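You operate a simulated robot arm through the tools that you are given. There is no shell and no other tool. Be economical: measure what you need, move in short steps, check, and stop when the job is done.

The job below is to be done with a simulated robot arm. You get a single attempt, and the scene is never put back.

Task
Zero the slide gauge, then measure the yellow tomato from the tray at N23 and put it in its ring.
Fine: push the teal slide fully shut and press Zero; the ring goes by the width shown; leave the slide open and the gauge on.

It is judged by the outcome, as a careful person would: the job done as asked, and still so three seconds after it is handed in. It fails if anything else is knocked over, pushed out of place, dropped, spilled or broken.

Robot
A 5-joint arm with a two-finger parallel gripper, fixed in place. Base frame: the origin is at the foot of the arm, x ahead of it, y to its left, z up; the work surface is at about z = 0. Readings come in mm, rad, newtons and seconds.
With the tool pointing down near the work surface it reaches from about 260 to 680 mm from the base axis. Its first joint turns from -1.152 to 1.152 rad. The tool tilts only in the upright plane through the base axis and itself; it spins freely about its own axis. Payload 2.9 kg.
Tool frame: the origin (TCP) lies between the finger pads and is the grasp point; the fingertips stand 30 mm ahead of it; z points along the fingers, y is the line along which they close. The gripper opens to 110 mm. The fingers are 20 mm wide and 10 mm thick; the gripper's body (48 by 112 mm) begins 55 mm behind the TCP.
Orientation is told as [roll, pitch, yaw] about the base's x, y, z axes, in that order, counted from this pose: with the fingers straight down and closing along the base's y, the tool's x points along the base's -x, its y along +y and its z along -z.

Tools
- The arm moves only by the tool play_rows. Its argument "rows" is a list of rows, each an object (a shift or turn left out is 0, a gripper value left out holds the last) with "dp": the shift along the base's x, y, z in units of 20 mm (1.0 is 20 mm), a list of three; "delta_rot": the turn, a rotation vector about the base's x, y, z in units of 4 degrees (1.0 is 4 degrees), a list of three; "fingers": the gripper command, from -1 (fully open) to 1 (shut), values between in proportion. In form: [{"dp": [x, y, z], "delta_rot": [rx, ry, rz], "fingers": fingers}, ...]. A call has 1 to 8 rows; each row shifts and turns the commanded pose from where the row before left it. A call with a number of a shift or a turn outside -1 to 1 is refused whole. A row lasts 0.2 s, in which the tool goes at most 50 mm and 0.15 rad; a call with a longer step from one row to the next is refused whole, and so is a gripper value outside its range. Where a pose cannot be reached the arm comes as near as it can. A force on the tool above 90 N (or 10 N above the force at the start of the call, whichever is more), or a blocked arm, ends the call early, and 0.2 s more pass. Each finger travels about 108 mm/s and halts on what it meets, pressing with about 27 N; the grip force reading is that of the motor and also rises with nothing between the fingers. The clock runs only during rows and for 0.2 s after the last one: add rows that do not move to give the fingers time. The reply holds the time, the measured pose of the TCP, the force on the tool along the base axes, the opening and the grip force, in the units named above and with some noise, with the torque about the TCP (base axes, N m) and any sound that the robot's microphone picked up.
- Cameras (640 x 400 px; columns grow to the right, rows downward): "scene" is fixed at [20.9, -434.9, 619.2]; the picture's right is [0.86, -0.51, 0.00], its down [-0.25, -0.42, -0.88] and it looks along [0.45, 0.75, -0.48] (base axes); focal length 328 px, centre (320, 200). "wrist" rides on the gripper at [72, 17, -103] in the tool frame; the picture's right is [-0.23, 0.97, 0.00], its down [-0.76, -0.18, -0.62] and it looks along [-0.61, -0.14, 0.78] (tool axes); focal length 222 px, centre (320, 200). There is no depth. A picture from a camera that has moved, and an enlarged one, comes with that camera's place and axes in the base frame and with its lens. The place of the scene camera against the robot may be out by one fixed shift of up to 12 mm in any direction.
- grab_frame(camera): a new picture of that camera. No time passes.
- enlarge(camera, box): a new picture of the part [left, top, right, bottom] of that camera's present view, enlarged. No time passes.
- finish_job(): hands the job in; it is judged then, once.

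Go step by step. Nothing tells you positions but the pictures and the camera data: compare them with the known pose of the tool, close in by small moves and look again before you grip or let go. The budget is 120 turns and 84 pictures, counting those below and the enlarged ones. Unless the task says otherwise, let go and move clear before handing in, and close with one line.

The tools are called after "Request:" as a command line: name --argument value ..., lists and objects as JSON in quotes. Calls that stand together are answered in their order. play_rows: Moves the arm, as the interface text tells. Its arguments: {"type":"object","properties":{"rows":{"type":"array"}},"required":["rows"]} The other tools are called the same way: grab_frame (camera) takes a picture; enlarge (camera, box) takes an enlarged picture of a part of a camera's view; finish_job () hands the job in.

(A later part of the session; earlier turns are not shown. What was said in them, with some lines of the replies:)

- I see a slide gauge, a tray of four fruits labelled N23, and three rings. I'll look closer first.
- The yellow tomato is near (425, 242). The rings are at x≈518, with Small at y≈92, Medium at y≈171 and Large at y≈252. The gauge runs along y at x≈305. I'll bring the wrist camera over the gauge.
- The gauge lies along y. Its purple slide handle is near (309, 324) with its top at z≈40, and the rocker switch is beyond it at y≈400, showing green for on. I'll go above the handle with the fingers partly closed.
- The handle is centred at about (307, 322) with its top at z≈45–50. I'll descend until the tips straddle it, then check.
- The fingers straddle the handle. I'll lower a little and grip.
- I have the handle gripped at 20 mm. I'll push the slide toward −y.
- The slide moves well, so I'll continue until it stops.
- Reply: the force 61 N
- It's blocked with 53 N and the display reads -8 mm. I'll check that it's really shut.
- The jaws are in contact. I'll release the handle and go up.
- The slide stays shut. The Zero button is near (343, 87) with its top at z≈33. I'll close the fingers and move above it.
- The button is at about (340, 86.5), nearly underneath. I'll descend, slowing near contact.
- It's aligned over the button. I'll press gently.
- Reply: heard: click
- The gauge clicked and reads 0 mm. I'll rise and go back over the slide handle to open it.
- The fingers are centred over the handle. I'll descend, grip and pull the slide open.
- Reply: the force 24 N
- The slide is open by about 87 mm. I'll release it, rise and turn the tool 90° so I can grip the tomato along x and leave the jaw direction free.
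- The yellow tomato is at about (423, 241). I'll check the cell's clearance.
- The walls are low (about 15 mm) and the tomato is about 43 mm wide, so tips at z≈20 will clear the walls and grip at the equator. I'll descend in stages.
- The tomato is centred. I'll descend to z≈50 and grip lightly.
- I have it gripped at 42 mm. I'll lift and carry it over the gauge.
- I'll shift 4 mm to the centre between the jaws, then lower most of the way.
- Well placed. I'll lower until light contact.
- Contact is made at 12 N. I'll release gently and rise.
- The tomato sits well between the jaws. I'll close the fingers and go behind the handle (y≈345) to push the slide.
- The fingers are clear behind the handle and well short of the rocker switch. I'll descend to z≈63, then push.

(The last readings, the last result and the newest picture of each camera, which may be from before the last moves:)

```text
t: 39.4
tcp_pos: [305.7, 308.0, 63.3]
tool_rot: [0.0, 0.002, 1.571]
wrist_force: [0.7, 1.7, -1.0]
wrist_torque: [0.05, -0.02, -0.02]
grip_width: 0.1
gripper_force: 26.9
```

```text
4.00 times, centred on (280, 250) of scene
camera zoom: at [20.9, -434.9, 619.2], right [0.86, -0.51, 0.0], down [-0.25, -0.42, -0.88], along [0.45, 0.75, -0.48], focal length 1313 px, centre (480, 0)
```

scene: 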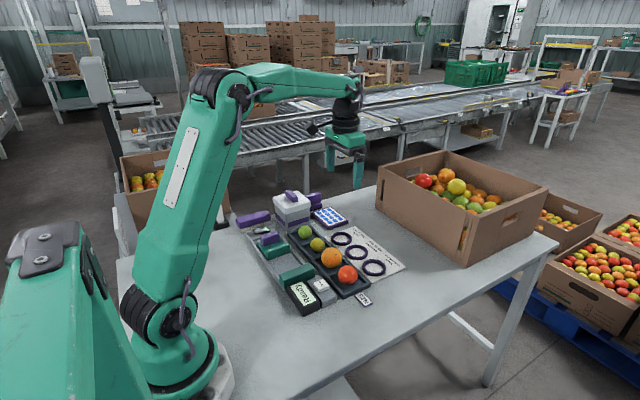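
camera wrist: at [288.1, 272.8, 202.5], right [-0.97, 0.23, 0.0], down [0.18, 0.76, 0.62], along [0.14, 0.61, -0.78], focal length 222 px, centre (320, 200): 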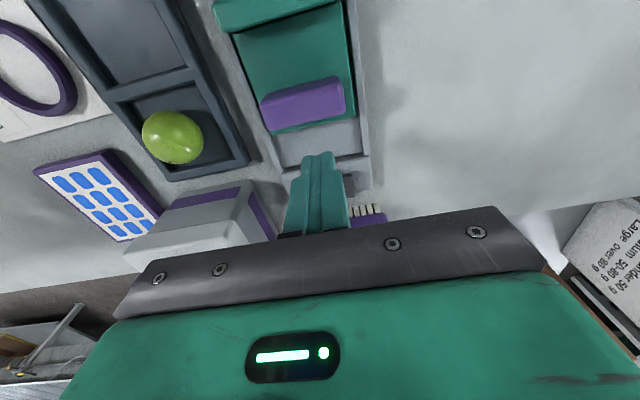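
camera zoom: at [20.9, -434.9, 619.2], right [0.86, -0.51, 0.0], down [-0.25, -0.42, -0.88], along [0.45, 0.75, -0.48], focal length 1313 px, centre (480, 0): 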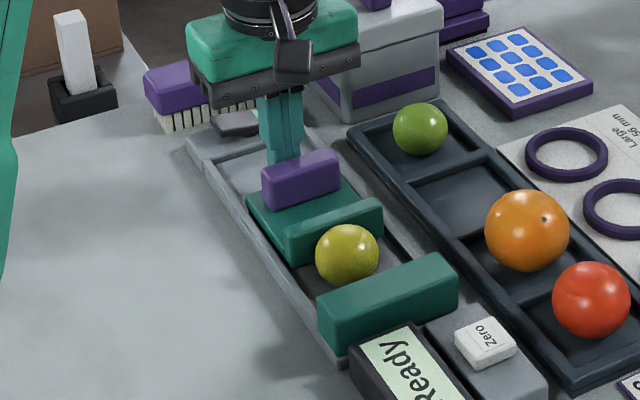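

Pushing works. I'll continue slowly until the tomato is held between the jaws.

Request:
play_rows --rows '[{"dp": [0, -0.25, 0]}, {"dp": [0, -0.25, 0]}, {"dp": [0, -0.2, 0]}, {"dp": [0, -0.15, 0]}]'

Request:
enlarge --camera "scene" --box '[230, 200, 330, 300]'

```text
t: 40.4
tcp_pos: [306.9, 291.4, 65.2]
tool_rot: [0.0, 0.0, 1.571]
wrist_force: [0.4, 2.9, 0.8]
wrist_torque: [0.03, 0.03, 0.03]
grip_width: 0.0
gripper_force: 27.2
```

```text
4.00 times, centred on (280, 250) of scene
camera zoom: at [20.9, -434.9, 619.2], right [0.86, -0.51, 0.0], down [-0.25, -0.42, -0.88], along [0.45, 0.75, -0.48], focal length 1313 px, centre (480, 0)
```

zoom: 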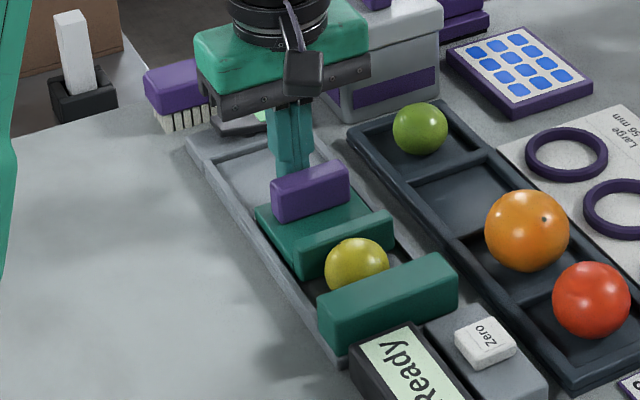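

Request:
play_rows --rows '[{"dp": [0, -0.15, 0]}, {"dp": [0, -0.15, 0]}, {"dp": [0, -0.1, 0]}]'

Request:
enlarge --camera "scene" --box '[230, 200, 330, 300]'

```text
t: 41.2
tcp_pos: [306.1, 290.7, 66.1]
tool_rot: [-0.012, -0.011, 1.582]
wrist_force: [-14.6, 68.6, -18.0]
wrist_torque: [1.0, 0.48, -0.27]
grip_width: 0.1
gripper_force: 27.3
```

```text
4.00 times, centred on (280, 250) of scene
camera zoom: at [21.0, -434.8, 619.2], right [0.86, -0.51, 0.0], down [-0.25, -0.42, -0.88], along [0.45, 0.75, -0.48], focal length 1313 px, centre (480, 0)
```

zoom: 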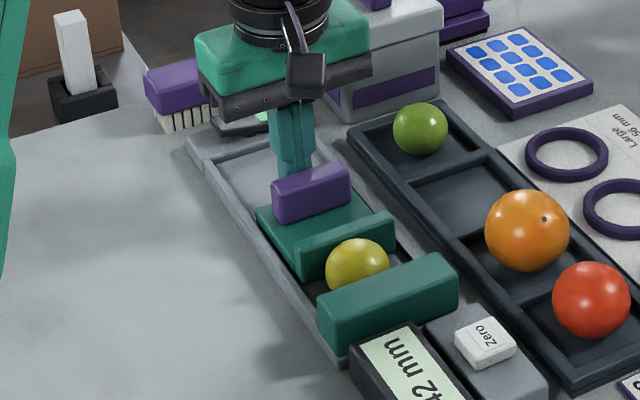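

Request:
enlarge --camera "scene" --box '[260, 260, 340, 320]'

```text
6.67 times, centred on (300, 290) of scene
camera zoom: at [21.0, -434.8, 619.2], right [0.86, -0.51, 0.0], down [-0.25, -0.42, -0.88], along [0.45, 0.75, -0.48], focal length 2188 px, centre (453, -400)
```

zoom: 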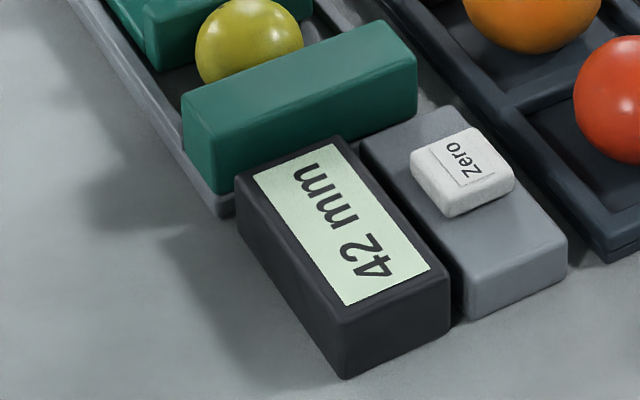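

The gauge reads 42 mm, so this goes in the Small ring. Now I'll back off, rise, and grip the handle by its ends to open the slide.

Request:
play_rows --rows '[{"dp": [0, 0.4, 0]}, {"dp": [0, 0.2, 0.3]}, {"dp": [0, 0, 1]}, {"dp": [0, 0, 1], "fingers": -0.5}, {"dp": [0, -0.4, 0]}, {"dp": [0, -0.6, 0]}, {"dp": [0, -0.2, 0]}]'

Request:
grab_frame --camera "wrist"

Request:
enlarge --camera "scene" --box '[230, 200, 330, 300]'

```text
t: 42.8
tcp_pos: [304.0, 270.8, 111.7]
tool_rot: [-0.001, 0.0, 1.57]
wrist_force: [0.3, 0.4, 0.9]
wrist_torque: [-0.02, 0.02, -0.02]
grip_width: 82.4
gripper_force: 0.2
```

```text
38 pictures are left
camera wrist: at [287.9, 198.7, 214.4], right [-0.97, 0.23, 0.0], down [0.18, 0.76, 0.62], along [0.14, 0.61, -0.78], focal length 222 px, centre (320, 200)
```

wrist: 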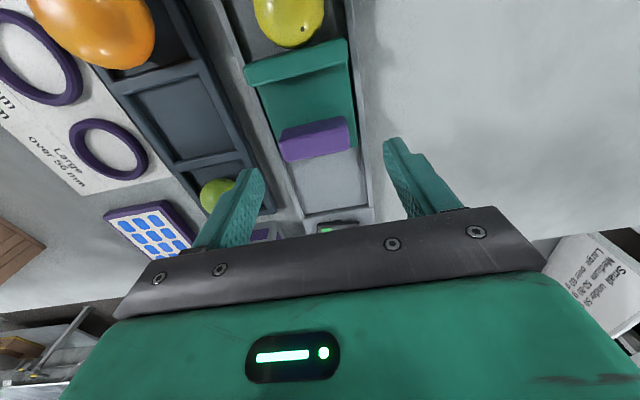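

```text
4.00 times, centred on (280, 250) of scene
camera zoom: at [20.9, -434.9, 619.2], right [0.86, -0.51, 0.0], down [-0.25, -0.42, -0.88], along [0.45, 0.75, -0.48], focal length 1313 px, centre (480, 0)
```

zoom: 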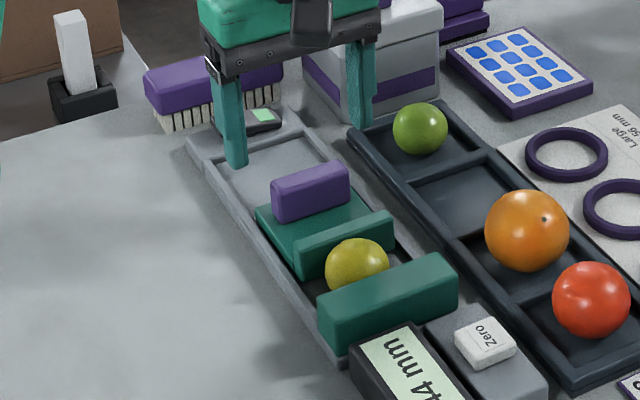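

It reads 44 mm with the slide relaxed, still Small. I'll descend and grip the handle's ends.

Request:
play_rows --rows '[{"dp": [0.15, -0.05, -0.8]}, {"dp": [0, 0, -0.9]}, {"dp": [0, 0, -0.7]}, {"fingers": -0.2}, {"fingers": 0.1}, {"fingers": 0.2}]'

Request:
grab_frame --camera "wrist"

```text
t: 44.2
tcp_pos: [311.1, 271.0, 63.3]
tool_rot: [0.0, -0.001, 1.571]
wrist_force: [15.4, -1.2, -8.7]
wrist_torque: [0.4, -0.25, -0.03]
grip_width: 55.8
gripper_force: 44.6
```

```text
36 pictures are left
camera wrist: at [292.1, 198.5, 166.6], right [-0.97, 0.23, 0.0], down [0.18, 0.76, 0.63], along [0.14, 0.61, -0.78], focal length 222 px, centre (320, 200)
```

wrist: 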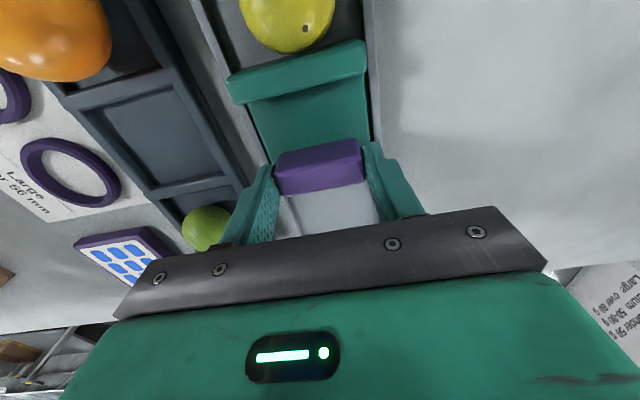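

I have the handle gripped by its ends. I'll pull it open by about 50 mm.

Request:
play_rows --rows '[{"dp": [0.1, 0.2, 0]}, {"dp": [0, 0.4, 0]}, {"dp": [0, 0.5, 0]}, {"dp": [0, 0.5, 0]}, {"dp": [0, 0.5, 0]}, {"dp": [0, 0.4, 0]}]'

Request:
enlarge --camera "scene" --box '[230, 200, 330, 300]'

```text
t: 45.6
tcp_pos: [310.2, 320.9, 62.7]
tool_rot: [0.001, -0.001, 1.572]
wrist_force: [-7.9, -1.5, 14.6]
wrist_torque: [-0.61, 0.25, -0.41]
grip_width: 55.8
gripper_force: 45.1
```

```text
4.00 times, centred on (280, 250) of scene
camera zoom: at [20.8, -435.0, 619.2], right [0.86, -0.51, 0.0], down [-0.25, -0.41, -0.88], along [0.45, 0.75, -0.48], focal length 1313 px, centre (480, 0)
```

zoom: 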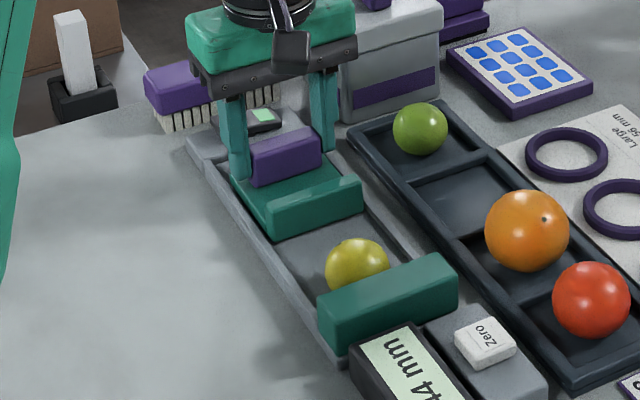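

The slide is open and the tomato rests by the fixed jaw. I'll release the handle, rise and go over the tomato.

Request:
play_rows --rows '[{"fingers": 0.0}, {"fingers": -0.3}, {"dp": [0, 0, 0.5]}, {"dp": [0, 0, 1]}, {"dp": [0, 0, 1]}, {"dp": [0, 0, 1]}, {"dp": [0, 0, 1]}]'

Request:
play_rows --rows '[{"dp": [0, -0.6, 0]}, {"dp": [0, -0.9, 0]}, {"dp": [0, -0.9, 0]}, {"dp": [0, -0.9, 0]}, {"dp": [0, -0.9, 0]}, {"dp": [0, -0.9, 0]}, {"dp": [0, -0.9, 0]}, {"dp": [-0.1, -0.5, 0]}]'

Request:
grab_frame --camera "wrist"

Request:
enlarge --camera "scene" --box '[230, 200, 330, 300]'

```text
t: 47.2
tcp_pos: [311.6, 320.0, 151.9]
tool_rot: [0.0, 0.0, 1.569]
wrist_force: [0.6, -0.3, 0.7]
wrist_torque: [-0.03, -0.01, -0.01]
grip_width: 71.6
gripper_force: 0.0
```

```text
t: 49.0
tcp_pos: [309.4, 191.0, 152.3]
tool_rot: [-0.002, -0.002, 1.574]
wrist_force: [0.2, 0.6, -0.7]
wrist_torque: [0.01, 0.02, 0.0]
grip_width: 71.3
gripper_force: 0.0
```

```text
34 pictures are left
camera wrist: at [291.9, 118.4, 256.6], right [-0.97, 0.23, 0.0], down [0.18, 0.76, 0.62], along [0.14, 0.61, -0.78], focal length 222 px, centre (320, 200)
```

wrist: 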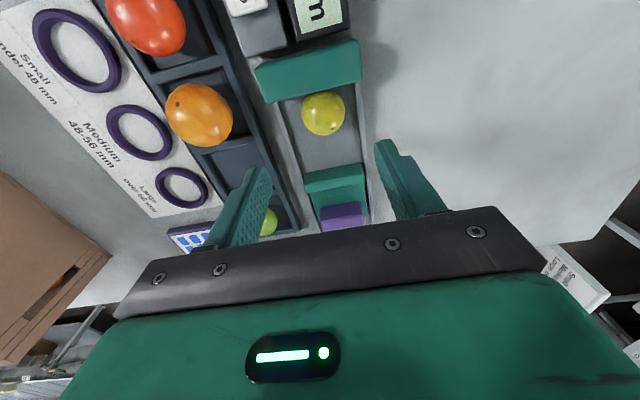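

```text
4.00 times, centred on (280, 250) of scene
camera zoom: at [20.9, -434.9, 619.2], right [0.86, -0.51, 0.0], down [-0.25, -0.42, -0.88], along [0.45, 0.75, -0.48], focal length 1313 px, centre (480, 0)
```

zoom: 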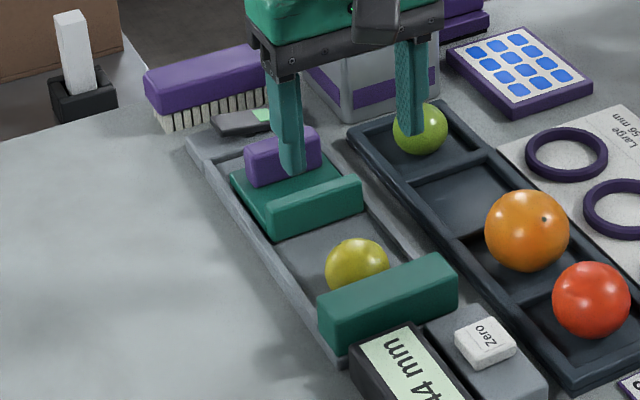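

The tomato is at (305.6, 190). I'll descend to z≈54.

Request:
play_rows --rows '[{"dp": [-0.19, -0.03, -0.8], "fingers": -0.09}, {"dp": [0, 0, -0.9]}, {"dp": [0, 0, -0.9]}, {"dp": [0, 0, -0.9]}]'

Request:
grab_frame --camera "wrist"

```text
t: 50.0
tcp_pos: [305.7, 190.2, 82.5]
tool_rot: [0.0, 0.0, 1.57]
wrist_force: [0.9, -0.9, -0.2]
wrist_torque: [0.0, 0.02, -0.01]
grip_width: 59.8
gripper_force: 0.1
```

```text
32 pictures are left
camera wrist: at [287.5, 118.1, 186.1], right [-0.97, 0.23, 0.0], down [0.18, 0.76, 0.62], along [0.14, 0.61, -0.78], focal length 222 px, centre (320, 200)
```

wrist: 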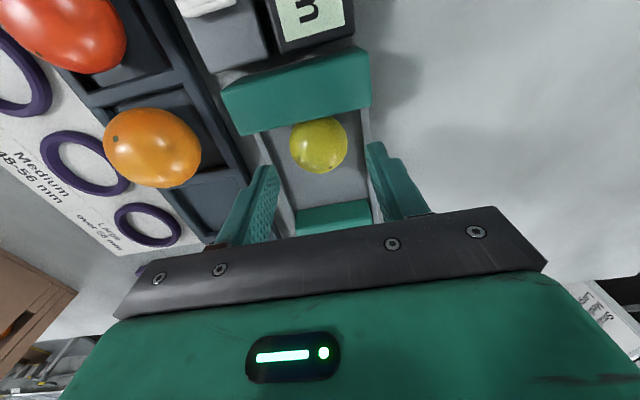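

Request:
play_rows --rows '[{"dp": [0, 0, -0.8]}, {"dp": [0, 0, -0.6]}, {"fingers": 0.1}, {"fingers": 0.25}, {"fingers": 0.35}, {"fingers": 0.35}]'

Request:
play_rows --rows '[{"dp": [0, 0, 0.4]}, {"dp": [0, 0, 0.8]}, {"dp": [0, 0, 1]}, {"dp": [0, 0, 1]}, {"dp": [0, 0, 0.9]}]'

Request:
grab_frame --camera "wrist"

```text
t: 51.4
tcp_pos: [305.1, 190.2, 55.1]
tool_rot: [0.001, 0.001, 1.57]
wrist_force: [-0.5, 0.4, 0.3]
wrist_torque: [0.0, 0.01, 0.0]
grip_width: 42.2
gripper_force: 15.8
```

```text
t: 52.6
tcp_pos: [305.4, 191.3, 137.9]
tool_rot: [0.0, 0.0, 1.571]
wrist_force: [0.0, 0.5, -1.1]
wrist_torque: [-0.02, 0.02, -0.03]
grip_width: 42.5
gripper_force: 16.4
```

```text
31 pictures are left
camera wrist: at [288.1, 117.7, 240.9], right [-0.97, 0.23, 0.0], down [0.18, 0.76, 0.62], along [0.14, 0.61, -0.78], focal length 222 px, centre (320, 200)
```

wrist: 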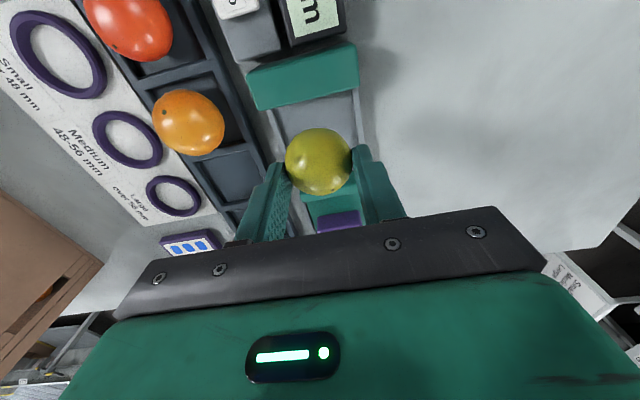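

I have the tomato. I'll carry it over to the Small ring near (517, 92).

Request:
play_rows --rows '[{"dp": [0.5, -0.25, 0.2]}, {"dp": [0.76, -0.35, 0.2]}, {"dp": [0.76, -0.35, 0]}, {"dp": [0.76, -0.35, 0]}, {"dp": [0.76, -0.35, 0]}, {"dp": [0.76, -0.35, 0]}, {"dp": [0.76, -0.35, 0]}, {"dp": [0.76, -0.35, 0]}]'

Request:
play_rows --rows '[{"dp": [0.76, -0.35, 0]}, {"dp": [0.76, -0.35, 0]}, {"dp": [0.76, -0.35, 0]}, {"dp": [0.76, -0.35, 0]}, {"dp": [0.76, -0.35, 0]}, {"dp": [0.76, -0.4, 0]}, {"dp": [0.4, -0.2, 0]}]'

Request:
grab_frame --camera "wrist"

Request:
enlarge --camera "scene" --box '[300, 190, 420, 310]'

```text
t: 54.4
tcp_pos: [422.3, 135.7, 145.5]
tool_rot: [0.0, 0.0, 1.572]
wrist_force: [-0.3, -0.2, 0.4]
wrist_torque: [0.01, 0.03, 0.01]
grip_width: 42.2
gripper_force: 16.4
```

```text
t: 56.0
tcp_pos: [519.8, 89.7, 144.1]
tool_rot: [0.001, 0.001, 1.571]
wrist_force: [0.2, -0.5, -0.4]
wrist_torque: [0.0, 0.01, 0.0]
grip_width: 42.3
gripper_force: 16.4
```

```text
30 pictures are left
camera wrist: at [503.5, 16.7, 248.9], right [-0.97, 0.23, 0.0], down [0.18, 0.76, 0.62], along [0.14, 0.61, -0.78], focal length 222 px, centre (320, 200)
```

wrist: 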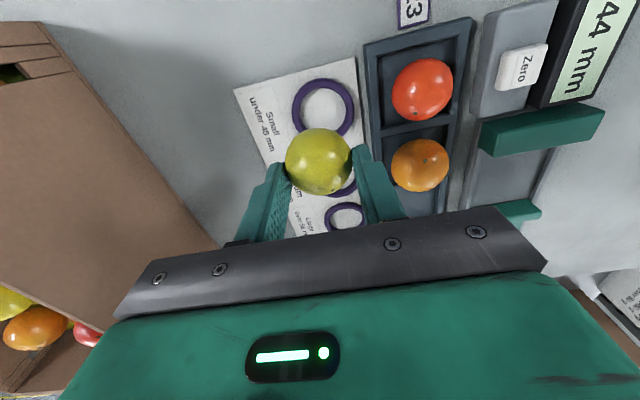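

```text
3.33 times, centred on (360, 250) of scene
camera zoom: at [20.9, -434.9, 619.2], right [0.86, -0.51, 0.0], down [-0.25, -0.42, -0.88], along [0.45, 0.75, -0.48], focal length 1094 px, centre (187, 33)
```

zoom: 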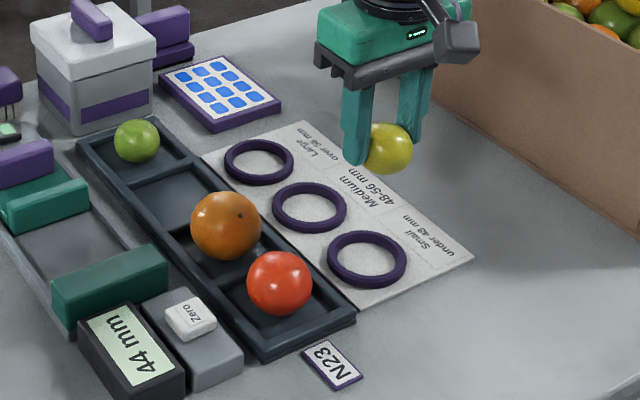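

Request:
enlarge --camera "wrist" --box '[240, 40, 400, 140]'

```text
4.00 times, centred on (320, 90) of wrist
camera zoom: at [503.5, 16.7, 248.9], right [-0.97, 0.23, 0.0], down [0.18, 0.76, 0.62], along [0.14, 0.61, -0.78], focal length 888 px, centre (320, 640)
```

zoom: 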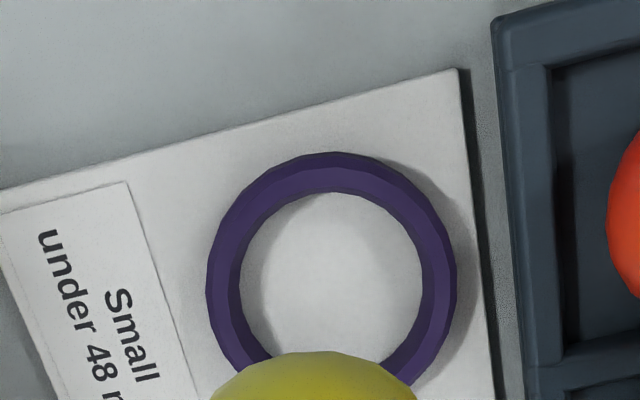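

The Small ring is centred at about (516.5, 88). I'll lower part way and check again.

Request:
play_rows --rows '[{"dp": [-0.17, -0.05, -0.8]}, {"dp": [0, 0, -0.9]}, {"dp": [0, 0, -0.9]}, {"dp": [0, 0, -0.8]}]'

Request:
enlarge --camera "wrist" --box '[220, 80, 420, 220]'

Request:
enlarge --camera "scene" --box '[310, 200, 410, 300]'

```text
t: 57.0
tcp_pos: [518.4, 88.2, 77.3]
tool_rot: [-0.001, -0.001, 1.571]
wrist_force: [-0.3, 0.4, -0.2]
wrist_torque: [-0.01, 0.01, -0.01]
grip_width: 42.2
gripper_force: 16.3
```

```text
2.86 times, centred on (320, 150) of wrist
camera zoom: at [500.7, 15.7, 180.9], right [-0.97, 0.23, 0.0], down [0.18, 0.76, 0.62], along [0.14, 0.61, -0.78], focal length 635 px, centre (320, 343)
```

zoom: 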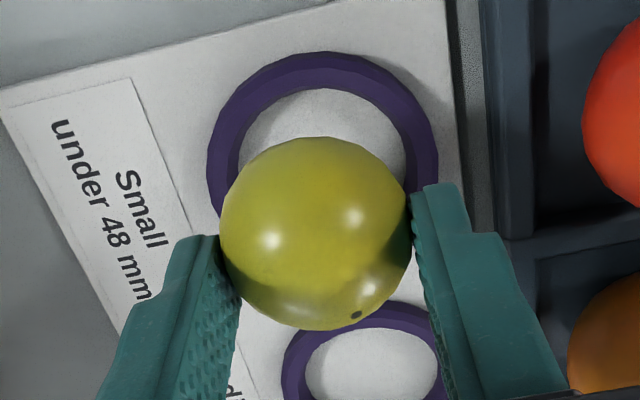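

```text
4.00 times, centred on (360, 250) of scene
camera zoom: at [20.9, -434.9, 619.2], right [0.86, -0.51, 0.0], down [-0.25, -0.42, -0.88], along [0.45, 0.75, -0.48], focal length 1313 px, centre (160, 0)
```

zoom: 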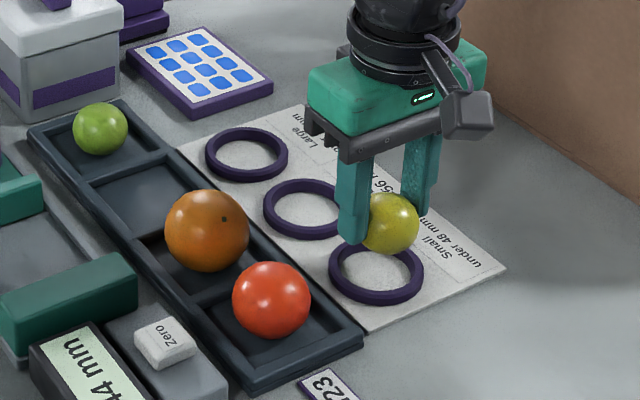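

I'm within 2 mm of the ring centre. I'll correct that and lower slowly until contact.

Request:
play_rows --rows '[{"dp": [-0.1, 0.1, -0.5]}, {"dp": [0, 0, -0.4]}, {"dp": [0, 0, -0.2]}, {"dp": [0, 0, -0.1]}]'

Request:
enlarge --camera "scene" --box '[310, 200, 410, 300]'

Request:
enlarge --camera "wrist" --box '[220, 80, 420, 220]'

```text
t: 58.0
tcp_pos: [515.7, 89.9, 53.5]
tool_rot: [-0.001, 0.002, 1.568]
wrist_force: [-0.1, -0.9, -0.5]
wrist_torque: [0.0, 0.04, 0.01]
grip_width: 42.3
gripper_force: 15.7
```

```text
4.00 times, centred on (360, 250) of scene
camera zoom: at [20.9, -434.9, 619.2], right [0.86, -0.51, 0.0], down [-0.25, -0.42, -0.88], along [0.45, 0.75, -0.48], focal length 1313 px, centre (160, 0)
```

zoom: 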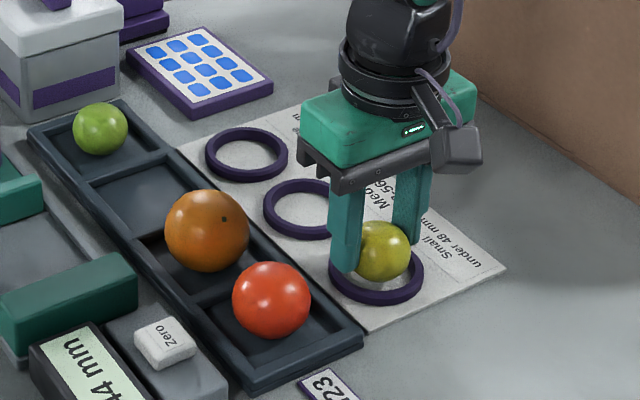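

```text
2.86 times, centred on (320, 150) of wrist
camera zoom: at [497.7, 17.6, 156.7], right [-0.97, 0.23, 0.0], down [0.18, 0.76, 0.62], along [0.14, 0.61, -0.78], focal length 635 px, centre (320, 343)
```

zoom: 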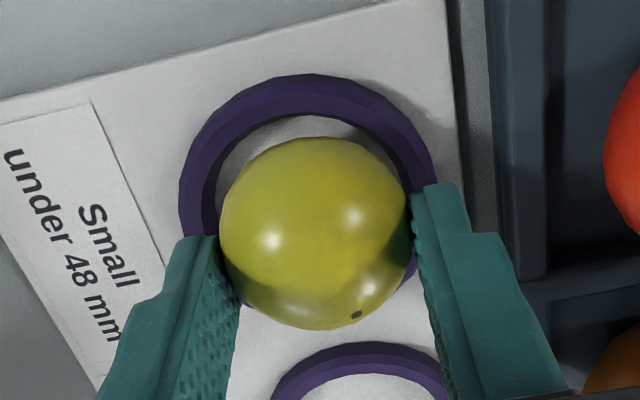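

Centred in the ring with no contact yet. I'll lower further in small steps.

Request:
play_rows --rows '[{"dp": [0, 0, -0.1]}, {"dp": [0, 0, -0.1]}, {"dp": [0, 0, -0.05]}]'

```text
t: 58.8
tcp_pos: [514.9, 91.2, 48.0]
tool_rot: [0.001, 0.001, 1.571]
wrist_force: [-0.6, -0.8, 0.3]
wrist_torque: [0.01, 0.01, 0.01]
grip_width: 42.1
gripper_force: 15.4
```

Request:
play_rows --rows '[{"dp": [0.05, -0.02, -0.05]}, {"dp": [0, 0, -0.05]}, {"dp": [0, 0, -0.05]}]'

Request:
enlarge --camera "scene" --box '[330, 220, 390, 280]'

```text
t: 59.6
tcp_pos: [517.0, 89.4, 46.3]
tool_rot: [-0.002, -0.001, 1.575]
wrist_force: [-4.3, 1.3, 12.9]
wrist_torque: [0.03, 0.16, -0.03]
grip_width: 42.2
gripper_force: 15.8
```

```text
6.67 times, centred on (360, 250) of scene
camera zoom: at [20.8, -434.9, 619.2], right [0.86, -0.51, 0.0], down [-0.25, -0.41, -0.88], along [0.45, 0.75, -0.48], focal length 2188 px, centre (53, -133)
```

zoom: 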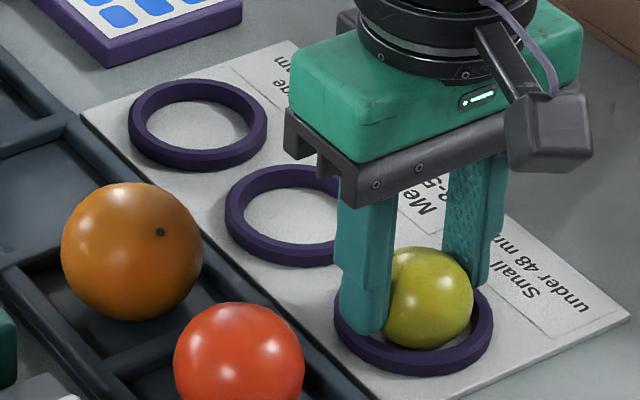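

Contact at 13 N. I'll ease off 1 mm, open slowly and rise.

Request:
play_rows --rows '[{"dp": [0, 0, 0.04], "fingers": 0.2}, {"dp": [0, 0, 0], "fingers": 0.1}, {"dp": [0, 0, 0], "fingers": 0.0}, {"dp": [0, 0, 0.3]}, {"dp": [0, 0, 0.7]}, {"dp": [0, 0, 1]}, {"dp": [0, 0, 1]}, {"dp": [0, 0, 1]}]'

Request:
grab_frame --camera "wrist"

Request:
enlarge --camera "scene" --box '[230, 190, 410, 310]'

```text
t: 61.4
tcp_pos: [514.9, 89.0, 126.7]
tool_rot: [0.001, 0.001, 1.572]
wrist_force: [-0.9, -0.1, 0.4]
wrist_torque: [-0.01, -0.02, 0.0]
grip_width: 54.9
gripper_force: 0.1
```

```text
22 pictures are left
camera wrist: at [498.2, 17.2, 230.0], right [-0.97, 0.23, 0.0], down [0.18, 0.76, 0.62], along [0.14, 0.61, -0.78], focal length 222 px, centre (320, 200)
```

wrist: 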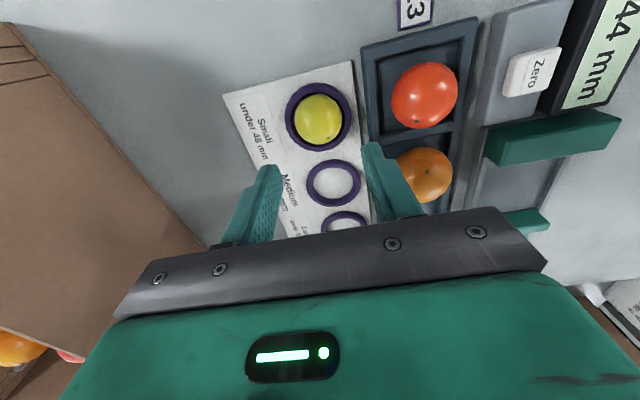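

```text
3.33 times, centred on (320, 250) of scene
camera zoom: at [20.9, -434.9, 619.2], right [0.86, -0.51, 0.0], down [-0.25, -0.42, -0.88], along [0.45, 0.75, -0.48], focal length 1094 px, centre (320, 33)
```

zoom: 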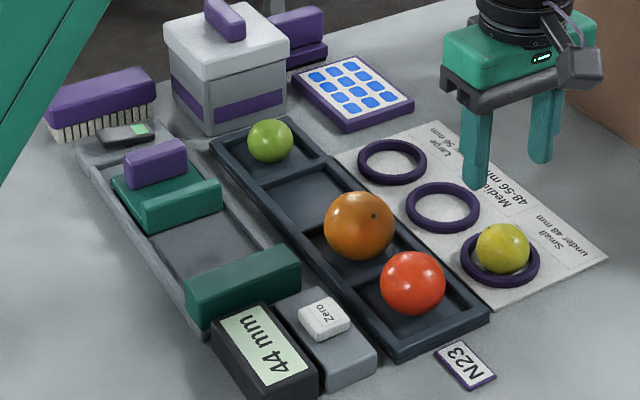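

The tomato sits in the Small ring, the slide is open, and the gauge is on and showing 44 mm. I'm already clear of everything, so I'll hand in.

Request:
finish_job

```text
The job is handed in.
```

I zeroed the gauge, then measured the yellow tomato at 42–44 mm (42 mm with the slide pressed, 44 mm once let go) and put it in the Small ring (under 48 mm); the slide is open and the gauge is still on.
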